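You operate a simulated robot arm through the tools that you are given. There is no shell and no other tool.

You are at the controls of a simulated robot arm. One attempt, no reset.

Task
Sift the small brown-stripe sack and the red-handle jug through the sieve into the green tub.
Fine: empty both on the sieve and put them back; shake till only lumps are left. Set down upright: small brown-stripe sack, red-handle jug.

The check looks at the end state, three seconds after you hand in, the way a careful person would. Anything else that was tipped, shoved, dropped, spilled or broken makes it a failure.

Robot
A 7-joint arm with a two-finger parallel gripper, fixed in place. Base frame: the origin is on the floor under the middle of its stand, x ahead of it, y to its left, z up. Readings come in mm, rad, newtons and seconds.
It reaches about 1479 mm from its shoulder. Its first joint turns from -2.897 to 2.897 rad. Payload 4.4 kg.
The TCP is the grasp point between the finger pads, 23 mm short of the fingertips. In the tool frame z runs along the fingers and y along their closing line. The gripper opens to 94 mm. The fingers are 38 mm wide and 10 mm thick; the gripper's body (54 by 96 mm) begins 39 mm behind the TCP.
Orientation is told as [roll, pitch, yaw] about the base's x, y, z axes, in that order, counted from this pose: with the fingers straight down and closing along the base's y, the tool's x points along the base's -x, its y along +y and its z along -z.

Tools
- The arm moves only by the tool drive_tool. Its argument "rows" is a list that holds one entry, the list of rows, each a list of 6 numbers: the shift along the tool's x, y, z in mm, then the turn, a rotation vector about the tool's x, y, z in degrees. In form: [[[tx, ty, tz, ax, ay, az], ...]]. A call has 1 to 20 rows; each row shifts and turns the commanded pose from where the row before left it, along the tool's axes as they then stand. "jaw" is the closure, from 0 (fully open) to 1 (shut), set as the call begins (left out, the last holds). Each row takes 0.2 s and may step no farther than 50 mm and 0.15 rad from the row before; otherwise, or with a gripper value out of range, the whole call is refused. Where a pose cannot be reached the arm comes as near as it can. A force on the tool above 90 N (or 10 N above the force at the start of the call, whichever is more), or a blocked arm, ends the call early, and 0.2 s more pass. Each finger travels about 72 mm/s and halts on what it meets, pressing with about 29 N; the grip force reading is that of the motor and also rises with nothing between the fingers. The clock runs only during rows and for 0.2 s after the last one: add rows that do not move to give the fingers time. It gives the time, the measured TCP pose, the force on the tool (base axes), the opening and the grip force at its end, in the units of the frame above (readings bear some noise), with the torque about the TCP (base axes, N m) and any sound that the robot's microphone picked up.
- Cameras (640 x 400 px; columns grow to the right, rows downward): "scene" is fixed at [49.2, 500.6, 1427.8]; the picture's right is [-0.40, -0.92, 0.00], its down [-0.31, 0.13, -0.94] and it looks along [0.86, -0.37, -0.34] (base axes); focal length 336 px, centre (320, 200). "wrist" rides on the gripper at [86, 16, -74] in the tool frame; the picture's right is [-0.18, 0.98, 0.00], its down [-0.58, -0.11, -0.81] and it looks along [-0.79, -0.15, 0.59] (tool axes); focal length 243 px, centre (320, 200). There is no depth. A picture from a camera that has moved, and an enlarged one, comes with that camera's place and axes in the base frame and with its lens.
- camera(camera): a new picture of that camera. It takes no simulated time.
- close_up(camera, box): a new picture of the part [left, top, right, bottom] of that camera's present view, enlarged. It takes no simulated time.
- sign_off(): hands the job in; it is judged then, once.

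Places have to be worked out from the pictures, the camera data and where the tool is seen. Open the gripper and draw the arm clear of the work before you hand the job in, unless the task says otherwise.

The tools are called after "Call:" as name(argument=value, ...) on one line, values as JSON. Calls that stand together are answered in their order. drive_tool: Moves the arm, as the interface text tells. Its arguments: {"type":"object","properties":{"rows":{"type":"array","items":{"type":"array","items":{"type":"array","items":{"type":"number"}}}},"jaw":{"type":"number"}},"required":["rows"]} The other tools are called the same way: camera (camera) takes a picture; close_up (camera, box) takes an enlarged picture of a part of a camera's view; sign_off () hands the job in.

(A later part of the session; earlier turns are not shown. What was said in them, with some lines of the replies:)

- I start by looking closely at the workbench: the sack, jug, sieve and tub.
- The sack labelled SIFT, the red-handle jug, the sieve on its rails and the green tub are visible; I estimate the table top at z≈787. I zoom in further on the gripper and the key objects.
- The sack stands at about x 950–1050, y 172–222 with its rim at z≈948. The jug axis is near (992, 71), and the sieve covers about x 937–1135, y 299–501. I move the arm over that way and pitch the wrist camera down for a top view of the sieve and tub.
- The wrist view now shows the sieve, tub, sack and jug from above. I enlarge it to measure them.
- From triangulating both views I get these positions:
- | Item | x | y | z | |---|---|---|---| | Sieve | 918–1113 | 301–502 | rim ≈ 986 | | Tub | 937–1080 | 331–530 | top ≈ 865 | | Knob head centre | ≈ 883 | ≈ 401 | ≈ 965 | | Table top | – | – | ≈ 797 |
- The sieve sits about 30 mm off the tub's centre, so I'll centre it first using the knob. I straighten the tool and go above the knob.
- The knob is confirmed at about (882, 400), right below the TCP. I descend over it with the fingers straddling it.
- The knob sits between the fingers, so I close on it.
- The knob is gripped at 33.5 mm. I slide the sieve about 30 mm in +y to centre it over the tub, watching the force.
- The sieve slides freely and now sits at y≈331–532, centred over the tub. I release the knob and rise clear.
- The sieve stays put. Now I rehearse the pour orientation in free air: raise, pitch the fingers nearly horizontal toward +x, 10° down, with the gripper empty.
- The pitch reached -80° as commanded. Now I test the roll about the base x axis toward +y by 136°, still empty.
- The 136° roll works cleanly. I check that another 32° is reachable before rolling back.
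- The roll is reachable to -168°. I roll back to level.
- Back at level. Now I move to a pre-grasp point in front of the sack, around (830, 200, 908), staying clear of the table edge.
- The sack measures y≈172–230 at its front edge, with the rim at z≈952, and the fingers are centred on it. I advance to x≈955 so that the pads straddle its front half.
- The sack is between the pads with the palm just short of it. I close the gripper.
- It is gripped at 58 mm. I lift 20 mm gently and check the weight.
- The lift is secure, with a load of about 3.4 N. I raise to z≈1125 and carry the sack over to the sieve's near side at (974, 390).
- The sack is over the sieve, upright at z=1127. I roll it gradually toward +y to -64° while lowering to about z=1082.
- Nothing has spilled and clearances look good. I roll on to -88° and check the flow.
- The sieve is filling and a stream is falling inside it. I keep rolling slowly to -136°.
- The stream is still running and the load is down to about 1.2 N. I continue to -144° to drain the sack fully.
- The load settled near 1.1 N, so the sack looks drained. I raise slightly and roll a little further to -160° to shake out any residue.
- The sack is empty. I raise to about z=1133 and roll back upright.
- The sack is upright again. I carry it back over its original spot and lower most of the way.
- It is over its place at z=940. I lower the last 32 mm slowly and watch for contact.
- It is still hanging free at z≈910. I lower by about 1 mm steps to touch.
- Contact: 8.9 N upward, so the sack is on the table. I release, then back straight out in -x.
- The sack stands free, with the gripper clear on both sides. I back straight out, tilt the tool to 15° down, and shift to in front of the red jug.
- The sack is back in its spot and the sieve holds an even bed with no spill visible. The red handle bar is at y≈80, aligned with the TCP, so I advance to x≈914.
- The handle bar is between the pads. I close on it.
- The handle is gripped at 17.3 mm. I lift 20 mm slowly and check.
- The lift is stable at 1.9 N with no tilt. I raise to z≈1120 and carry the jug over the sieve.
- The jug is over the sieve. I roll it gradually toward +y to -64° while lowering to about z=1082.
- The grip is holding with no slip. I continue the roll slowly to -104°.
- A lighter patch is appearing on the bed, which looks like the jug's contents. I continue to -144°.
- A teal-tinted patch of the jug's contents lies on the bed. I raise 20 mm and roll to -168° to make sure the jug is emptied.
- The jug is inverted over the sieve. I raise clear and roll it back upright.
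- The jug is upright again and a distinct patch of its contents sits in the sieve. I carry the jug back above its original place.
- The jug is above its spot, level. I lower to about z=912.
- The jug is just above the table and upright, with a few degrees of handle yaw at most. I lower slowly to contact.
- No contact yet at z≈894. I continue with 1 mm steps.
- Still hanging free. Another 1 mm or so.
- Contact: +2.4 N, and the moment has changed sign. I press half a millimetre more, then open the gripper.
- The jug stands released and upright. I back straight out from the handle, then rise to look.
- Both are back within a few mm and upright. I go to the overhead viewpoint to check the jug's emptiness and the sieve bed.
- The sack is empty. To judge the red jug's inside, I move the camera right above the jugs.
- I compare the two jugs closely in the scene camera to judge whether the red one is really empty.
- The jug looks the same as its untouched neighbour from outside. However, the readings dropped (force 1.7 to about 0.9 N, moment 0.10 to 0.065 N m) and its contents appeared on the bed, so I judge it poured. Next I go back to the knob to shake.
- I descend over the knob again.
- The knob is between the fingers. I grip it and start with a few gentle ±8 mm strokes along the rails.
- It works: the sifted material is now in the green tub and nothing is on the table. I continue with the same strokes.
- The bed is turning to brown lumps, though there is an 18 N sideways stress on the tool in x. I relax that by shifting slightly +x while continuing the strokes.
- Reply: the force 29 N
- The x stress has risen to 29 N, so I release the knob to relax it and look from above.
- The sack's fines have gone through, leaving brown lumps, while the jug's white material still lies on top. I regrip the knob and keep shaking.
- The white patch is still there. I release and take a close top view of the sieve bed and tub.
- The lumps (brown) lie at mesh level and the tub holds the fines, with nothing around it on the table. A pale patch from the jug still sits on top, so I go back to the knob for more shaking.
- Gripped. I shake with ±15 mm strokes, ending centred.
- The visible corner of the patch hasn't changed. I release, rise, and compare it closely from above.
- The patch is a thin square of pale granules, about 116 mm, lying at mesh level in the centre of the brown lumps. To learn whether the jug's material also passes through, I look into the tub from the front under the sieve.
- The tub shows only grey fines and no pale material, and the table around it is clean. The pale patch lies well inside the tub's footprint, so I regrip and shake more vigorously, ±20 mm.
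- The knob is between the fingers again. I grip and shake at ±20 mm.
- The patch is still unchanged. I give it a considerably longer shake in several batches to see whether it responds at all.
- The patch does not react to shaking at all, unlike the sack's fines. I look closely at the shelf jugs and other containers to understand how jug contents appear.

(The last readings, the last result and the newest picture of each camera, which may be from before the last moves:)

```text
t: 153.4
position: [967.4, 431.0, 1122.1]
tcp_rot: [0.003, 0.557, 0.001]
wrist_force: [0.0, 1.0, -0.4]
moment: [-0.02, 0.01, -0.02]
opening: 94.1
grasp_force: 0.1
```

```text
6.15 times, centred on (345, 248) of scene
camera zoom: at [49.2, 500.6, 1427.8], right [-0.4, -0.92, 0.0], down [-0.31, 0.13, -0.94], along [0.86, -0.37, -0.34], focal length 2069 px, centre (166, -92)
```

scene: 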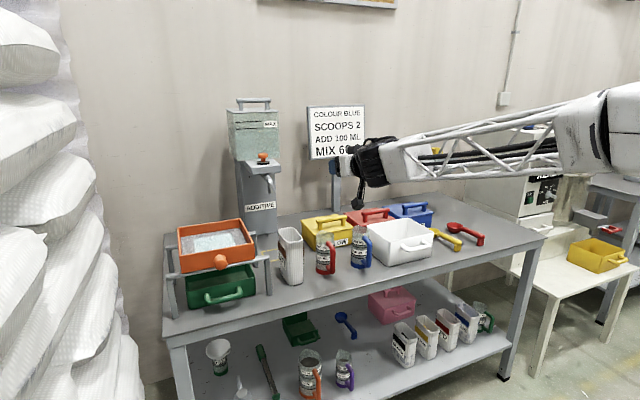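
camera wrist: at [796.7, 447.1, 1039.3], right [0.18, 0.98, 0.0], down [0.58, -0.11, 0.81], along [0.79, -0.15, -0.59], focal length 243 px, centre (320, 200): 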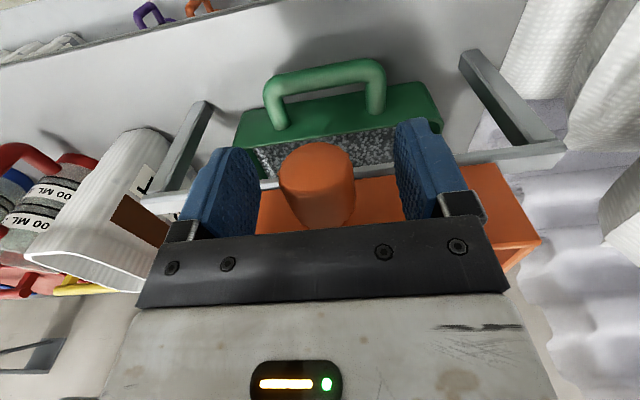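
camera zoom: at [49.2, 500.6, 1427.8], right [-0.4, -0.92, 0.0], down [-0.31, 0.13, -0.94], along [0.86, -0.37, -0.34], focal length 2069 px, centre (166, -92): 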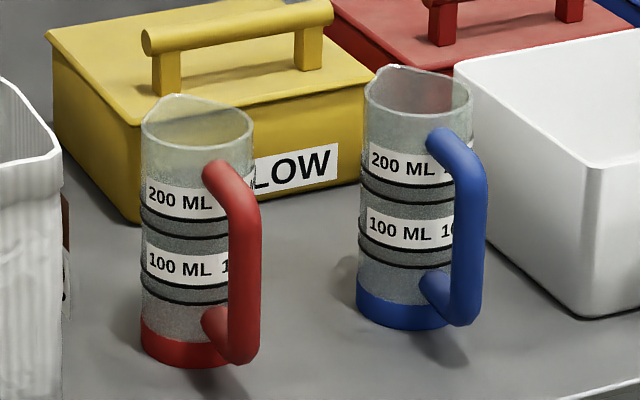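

To see whether anything is still changing, I take the same enlarged scene view as before and compare the bed and patch levels.

Call:
close_up(camera="scene", box=[180, 205, 270, 270])

Call:
close_up(camera="wrist", box=[290, 90, 400, 180])

```text
6.15 times, centred on (225, 238) of scene
camera zoom: at [49.2, 500.6, 1427.8], right [-0.4, -0.92, 0.0], down [-0.31, 0.13, -0.94], along [0.86, -0.37, -0.34], focal length 2069 px, centre (905, -31)
```

zoom: 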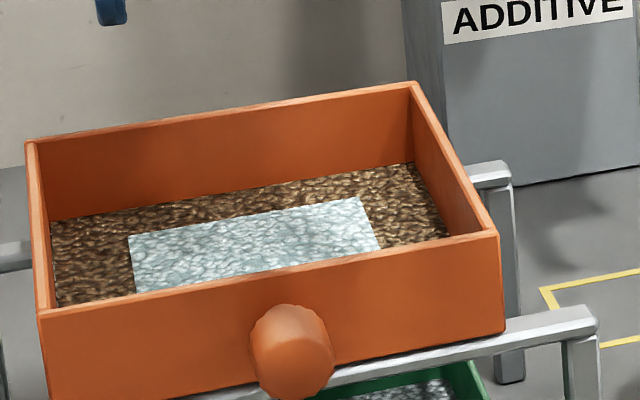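

```text
4.44 times, centred on (345, 135) of wrist
camera zoom: at [933.6, 446.6, 1231.0], right [0.16, 0.98, -0.09], down [0.92, -0.11, 0.38], along [0.36, -0.15, -0.92], focal length 1078 px, centre (209, 489)
```

zoom: 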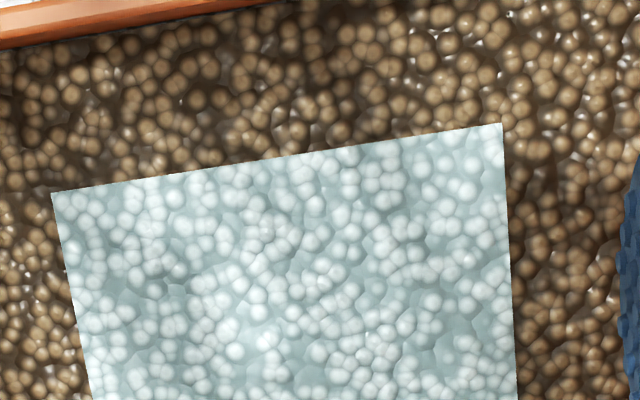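

The levels are identical to 30 s ago. I regrip and try a longer, faster session plus a small fore-aft motion, to be sure nothing sievable is left.

Call:
drive_tool(rows=[[[0, 0, 0, 0, -7.98, 0], [0, 0, 0, 0, -7.98, 0], [0, 0, 0, 0, -7.98, 0], [0, 0, 0, 0, -7.98, 0], [42, 0, 0, 0, 0, 0], [42, 0, 0, 0, 0, 0], [0, 0.5, 40, 0, 0, 0], [0, 0.5, 40, 0, 0, 0], [0, 0, 40, 0, 0, 0], [0, 0, 36, 0, 0, 0], [0, 0, 0, 0, 0, 0]]], jaw=0.2)

Call:
camera(camera="wrist")

```text
t: 155.8
position: [883.9, 432.7, 966.1]
tcp_rot: [0.005, 0.0, 0.0]
wrist_force: [1.3, 0.1, -0.2]
moment: [0.02, -0.03, 0.02]
opening: 75.0
grasp_force: 0.0
```

```text
taken
camera wrist: at [797.7, 447.4, 1039.9], right [0.18, 0.98, 0.0], down [0.58, -0.11, 0.81], along [0.79, -0.15, -0.59], focal length 243 px, centre (320, 200)
```

wrist: 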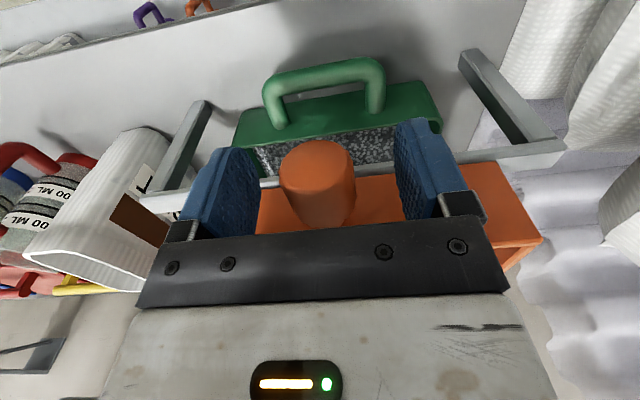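

The fingers straddle the knob. I close and run faster strokes.

Call:
drive_tool(rows=[[[0, 0, 0, 0, 0, 0], [0, 0, 0, 0, 0, 0], [0, 0, 0, 0, 0, 0], [0, 0, 0, 0, 0, 0], [0, 18, 0, 0, 0, 0], [0, -38, 0, 0, 0, 0], [0, 38, 0, 0, 0, 0], [0, -38, 0, 0, 0, 0], [0, 38, 0, 0, 0, 0], [0, -38, 0, 0, 0, 0], [0, 38, 0, 0, 0, 0], [0, -38, 0, 0, 0, 0], [0, 38, 0, 0, 0, 0], [0, -38, 0, 0, 0, 0], [0, 38, 0, 0, 0, 0], [0, -38, 0, 0, 0, 0], [0, 38, 0, 0, 0, 0], [0, -38, 0, 0, 0, 0], [0, 19, 0, 0, 0, 0], [0, 0, 0, 0, 0, 0]]], jaw=0.75)

Call:
drive_tool(rows=[[[0, 19, 0, 0, 0, 0], [0, -38, 0, 0, 0, 0], [0, 38, 0, 0, 0, 0], [0, -38, 0, 0, 0, 0], [0, 38, 0, 0, 0, 0], [0, -38, 0, 0, 0, 0], [0, 38, 0, 0, 0, 0], [0, -38, 0, 0, 0, 0], [0, 38, 0, 0, 0, 0], [0, -38, 0, 0, 0, 0], [0, 38, 0, 0, 0, 0], [0, -38, 0, 0, 0, 0], [0, 38, 0, 0, 0, 0], [0, -38, 0, 0, 0, 0], [0, 38, 0, 0, 0, 0], [0, -38, 0, 0, 0, 0], [0, 38, 0, 0, 0, 0], [0, -38, 0, 0, 0, 0], [0, 19, 0, 0, 0, 0], [0, 0, 0, 0, 0, 0]]])

Call:
drive_tool(rows=[[[0, 19, 0, 0, 0, 0], [0, -38, 0, 0, 0, 0], [0, 38, 0, 0, 0, 0], [0, -38, 0, 0, 0, 0], [0, 38, 0, 0, 0, 0], [0, -38, 0, 0, 0, 0], [0, 38, 0, 0, 0, 0], [0, -38, 0, 0, 0, 0], [0, 38, 0, 0, 0, 0], [0, -38, 0, 0, 0, 0], [0, 38, 0, 0, 0, 0], [0, -38, 0, 0, 0, 0], [0, 38, 0, 0, 0, 0], [0, -38, 0, 0, 0, 0], [0, 38, 0, 0, 0, 0], [0, -38, 0, 0, 0, 0], [0, 38, 0, 0, 0, 0], [0, -38, 0, 0, 0, 0], [0, 19, 0, 0, 0, 0], [0, 0, 0, 0, 0, 0]]])

Call:
close_up(camera="scene", box=[150, 170, 310, 310])

```text
t: 160.0
position: [881.9, 431.8, 965.9]
tcp_rot: [0.003, 0.0, -0.002]
wrist_force: [-5.7, -1.5, 15.6]
moment: [-0.08, 0.36, 0.23]
opening: 33.6
grasp_force: 45.1
```

```text
t: 164.2
position: [882.3, 431.6, 964.4]
tcp_rot: [0.002, 0.0, -0.001]
wrist_force: [5.4, -1.5, -16.5]
moment: [-0.13, 0.06, 0.21]
opening: 33.8
grasp_force: 45.3
```

```text
t: 168.4
position: [884.5, 429.9, 965.9]
tcp_rot: [0.004, 0.0, -0.002]
wrist_force: [22.6, -0.5, -6.6]
moment: [-0.13, -0.15, 0.24]
opening: 33.7
grasp_force: 44.5
```

```text
2.86 times, centred on (230, 240) of scene
camera zoom: at [49.2, 500.6, 1427.8], right [-0.4, -0.92, 0.0], down [-0.31, 0.13, -0.94], along [0.86, -0.37, -0.34], focal length 960 px, centre (577, 86)
```

zoom: 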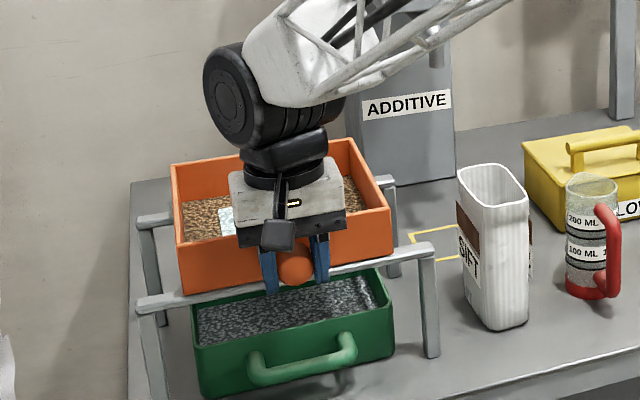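

I release and rise once more, to check the level and patch after this stronger session.

Call:
drive_tool(rows=[[[0, 0, 0, 0, 0, 0], [0, 0, 0, 0, 0, 0], [0, 0, 0, 0, 0, 0], [0, 0, -20, 0, 0, 0], [0, 0, -40, 0, 0, 0], [0, 0, -40, 0, 0, 0], [0, 0, -40, 0, 0, 0], [0, 0, -40, 0, 0, 0], [-18, 0, 0, 0, 8, 0], [-18, 0, 0, 0, 8, 0], [-18, 0, 0, 0, 8, 0], [-18, 0, 0, 0, 8, 0], [-18, 0, 0, 0, 0, 0], [0, 0, 0, 0, 0, 0]]], jaw=0.0)

Call:
close_up(camera="wrist", box=[240, 60, 430, 230])

Call:
close_up(camera="scene", box=[180, 205, 270, 270])

Call:
close_up(camera="scene", box=[170, 255, 280, 315])

```text
t: 171.4
position: [967.7, 429.9, 1120.7]
tcp_rot: [0.004, 0.559, 0.002]
wrist_force: [0.4, -0.6, 0.1]
moment: [-0.03, 0.02, 0.0]
opening: 93.9
grasp_force: 0.1
```

```text
2.35 times, centred on (335, 145) of wrist
camera zoom: at [934.2, 445.7, 1229.4], right [0.16, 0.98, -0.09], down [0.92, -0.11, 0.38], along [0.36, -0.15, -0.92], focal length 571 px, centre (285, 329)
```

zoom: 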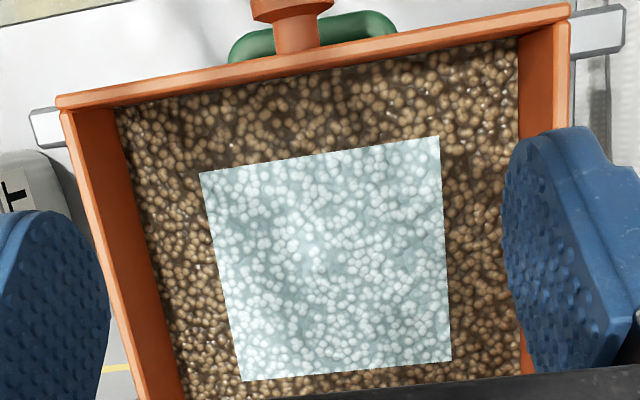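

```text
6.15 times, centred on (225, 238) of scene
camera zoom: at [49.2, 500.6, 1427.8], right [-0.4, -0.92, 0.0], down [-0.31, 0.13, -0.94], along [0.86, -0.37, -0.34], focal length 2069 px, centre (905, -31)
```

zoom: 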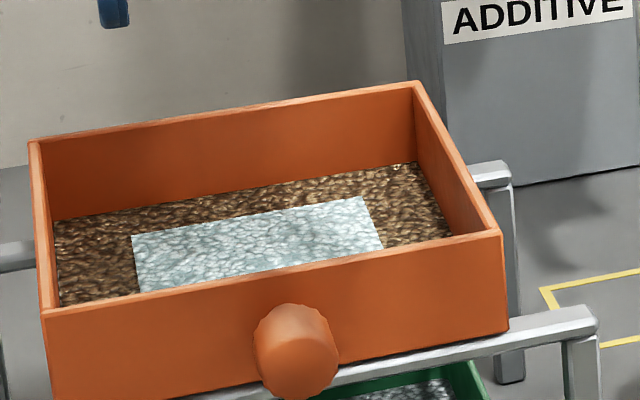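

```text
5.82 times, centred on (225, 285) of scene
camera zoom: at [49.2, 500.6, 1427.8], right [-0.4, -0.92, 0.0], down [-0.31, 0.13, -0.94], along [0.86, -0.37, -0.34], focal length 1956 px, centre (873, -294)
```

zoom: 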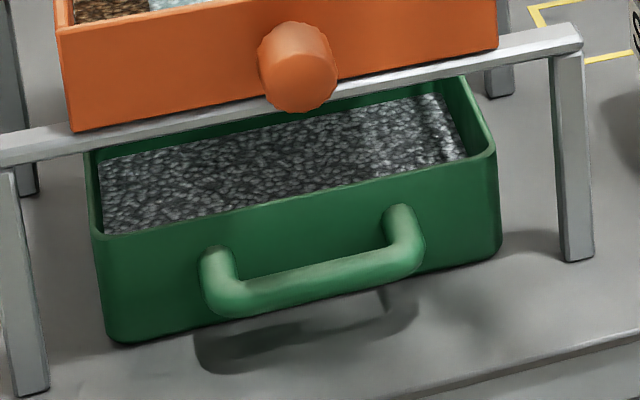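

Both the tub level and the sieve residue have stopped changing, so nothing further passes through and only coarse residue remains. I draw the arm up and back to its starting area with the gripper open.

Call:
drive_tool(rows=[[[0, 0, 0, 0, -8.01, 0], [0, 0, 0, 0, -8.01, 0], [0, 0, 0, 0, -8.01, 0], [0, 0, 0, 0, -8.01, 0], [0, 0, -37, 0, 0, 0], [0, 0, -37, 0, 0, 0], [0, 0, -37, 0, 0, 0], [0, 0, -37, 0, 0, 0], [28.6, -36.5, 0, 0, 0, 0], [28.6, -36.5, 0, 0, 0, 0], [28.6, -36.5, 0, 0, 0, 0], [28.6, -36.5, 0, 0, 0, 0], [28.6, -36.5, 0, 0, 0, 0], [28.6, -36.5, 0, 0, 0, 0], [28.6, -36.5, 0, 0, 0, 0], [28.6, -36.5, 0, 0, 0, 0], [28.6, -36.5, 0, 0, 0, 0], [28.6, -36.5, 0, 0, 0, 0], [28.6, -36.5, 0, 0, 0, 0], [0, 0, 0, 0, 0, 0]]], jaw=0.0)

Call:
camera(camera="scene")

Call:
camera(camera="wrist")

Call:
close_up(camera="scene", box=[265, 215, 375, 295])

Call:
close_up(camera="wrist", box=[280, 40, 640, 240])

```text
t: 175.6
position: [651.5, 28.9, 1266.7]
tcp_rot: [0.003, -0.002, -0.001]
wrist_force: [-0.1, -1.0, -0.7]
moment: [0.0, -0.02, -0.01]
opening: 94.0
grasp_force: 0.2
```

```text
taken
```

scene: 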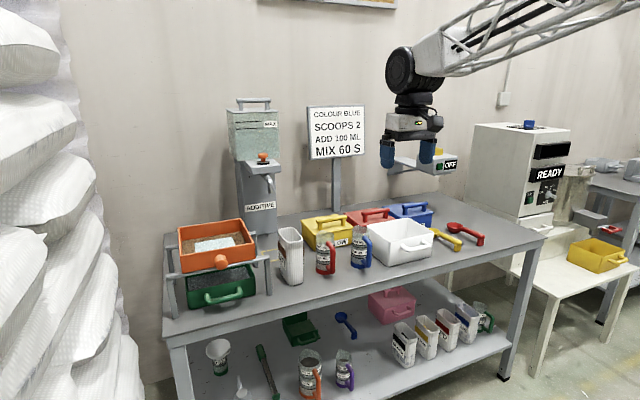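

```text
taken
camera wrist: at [565.7, 44.3, 1341.6], right [0.18, 0.98, 0.0], down [0.58, -0.11, 0.81], along [0.79, -0.15, -0.59], focal length 243 px, centre (320, 200)
```

wrist: 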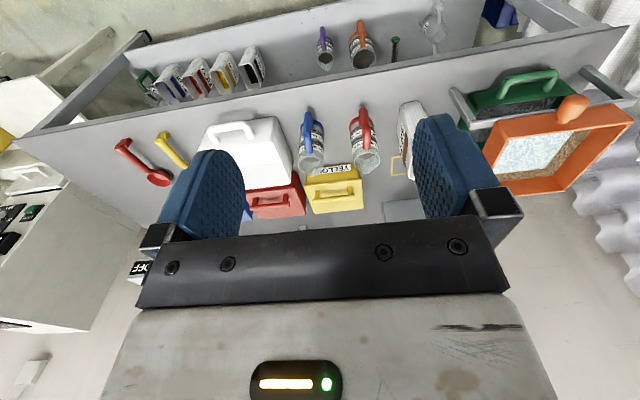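

```text
5.00 times, centred on (320, 255) of scene
camera zoom: at [49.2, 500.6, 1427.8], right [-0.4, -0.92, 0.0], down [-0.31, 0.13, -0.94], along [0.86, -0.37, -0.34], focal length 1681 px, centre (320, -75)
```

zoom: 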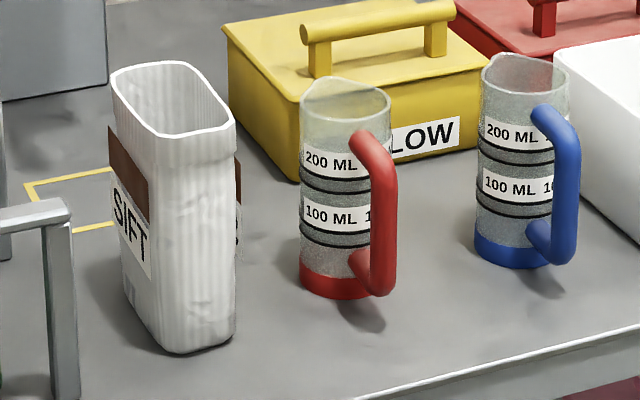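

```text
1.78 times, centred on (460, 140) of wrist
camera zoom: at [565.7, 44.3, 1341.6], right [0.18, 0.98, 0.0], down [0.58, -0.11, 0.81], along [0.79, -0.15, -0.59], focal length 431 px, centre (71, 307)
```

zoom: 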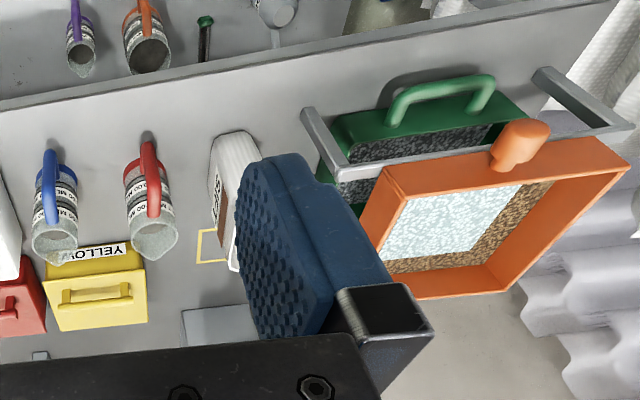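

Here is what the final views and readings show:

- **Sack and jug:** both are upright in their original spots. The sack looks empty from above. I can't see into the jug clearly, so I judge it empty from the drop in its weight and because it was held inverted over the sieve.
- **Tub:** it holds the fines and its level is stable.
- **Sieve:** it sits on its rails with brown lumps and a pale patch from the jug. That patch did not change under prolonged shaking, so I take it to be residue that won't pass.
- **Surroundings:** nothing is spilled or disturbed, and the arm is clear with the gripper open.

I hand in the job.

Call:
sign_off()

```text
The job is handed in.
```

I emptied the sack and the jug onto the sieve, put both back upright, and shook until nothing more fell into the green tub. One thing is unresolved: a pale patch from the jug is still on the sieve, and I can't say for certain that it is lumps.

- **Sack and jug:** Both are back within a few millimetres of where they stood. The sack is visibly empty. I couldn't see into the jug clearly. I judge it empty because its weight reading roughly halved and I held it nearly upside down over the sieve.
- **Tub:** It holds the grey fines. The level stopped changing about 20 strokes into the shaking.
- **Sieve:** Brown lumps cover the mesh. On top of them is a pale square, about 116 mm across, which appeared when the jug was poured. It did not change over roughly 130 more strokes of up to ±20 mm. Either it is the jug's own lumps or it is material that won't pass this mesh.
- **Sieve position:** I slid the sieve about 30 mm along its rails before pouring, to centre it over the tub, and left it there.
- **Surroundings:** I saw no spill on the table and nothing else looked moved. The arm is back near its start position with the gripper open.
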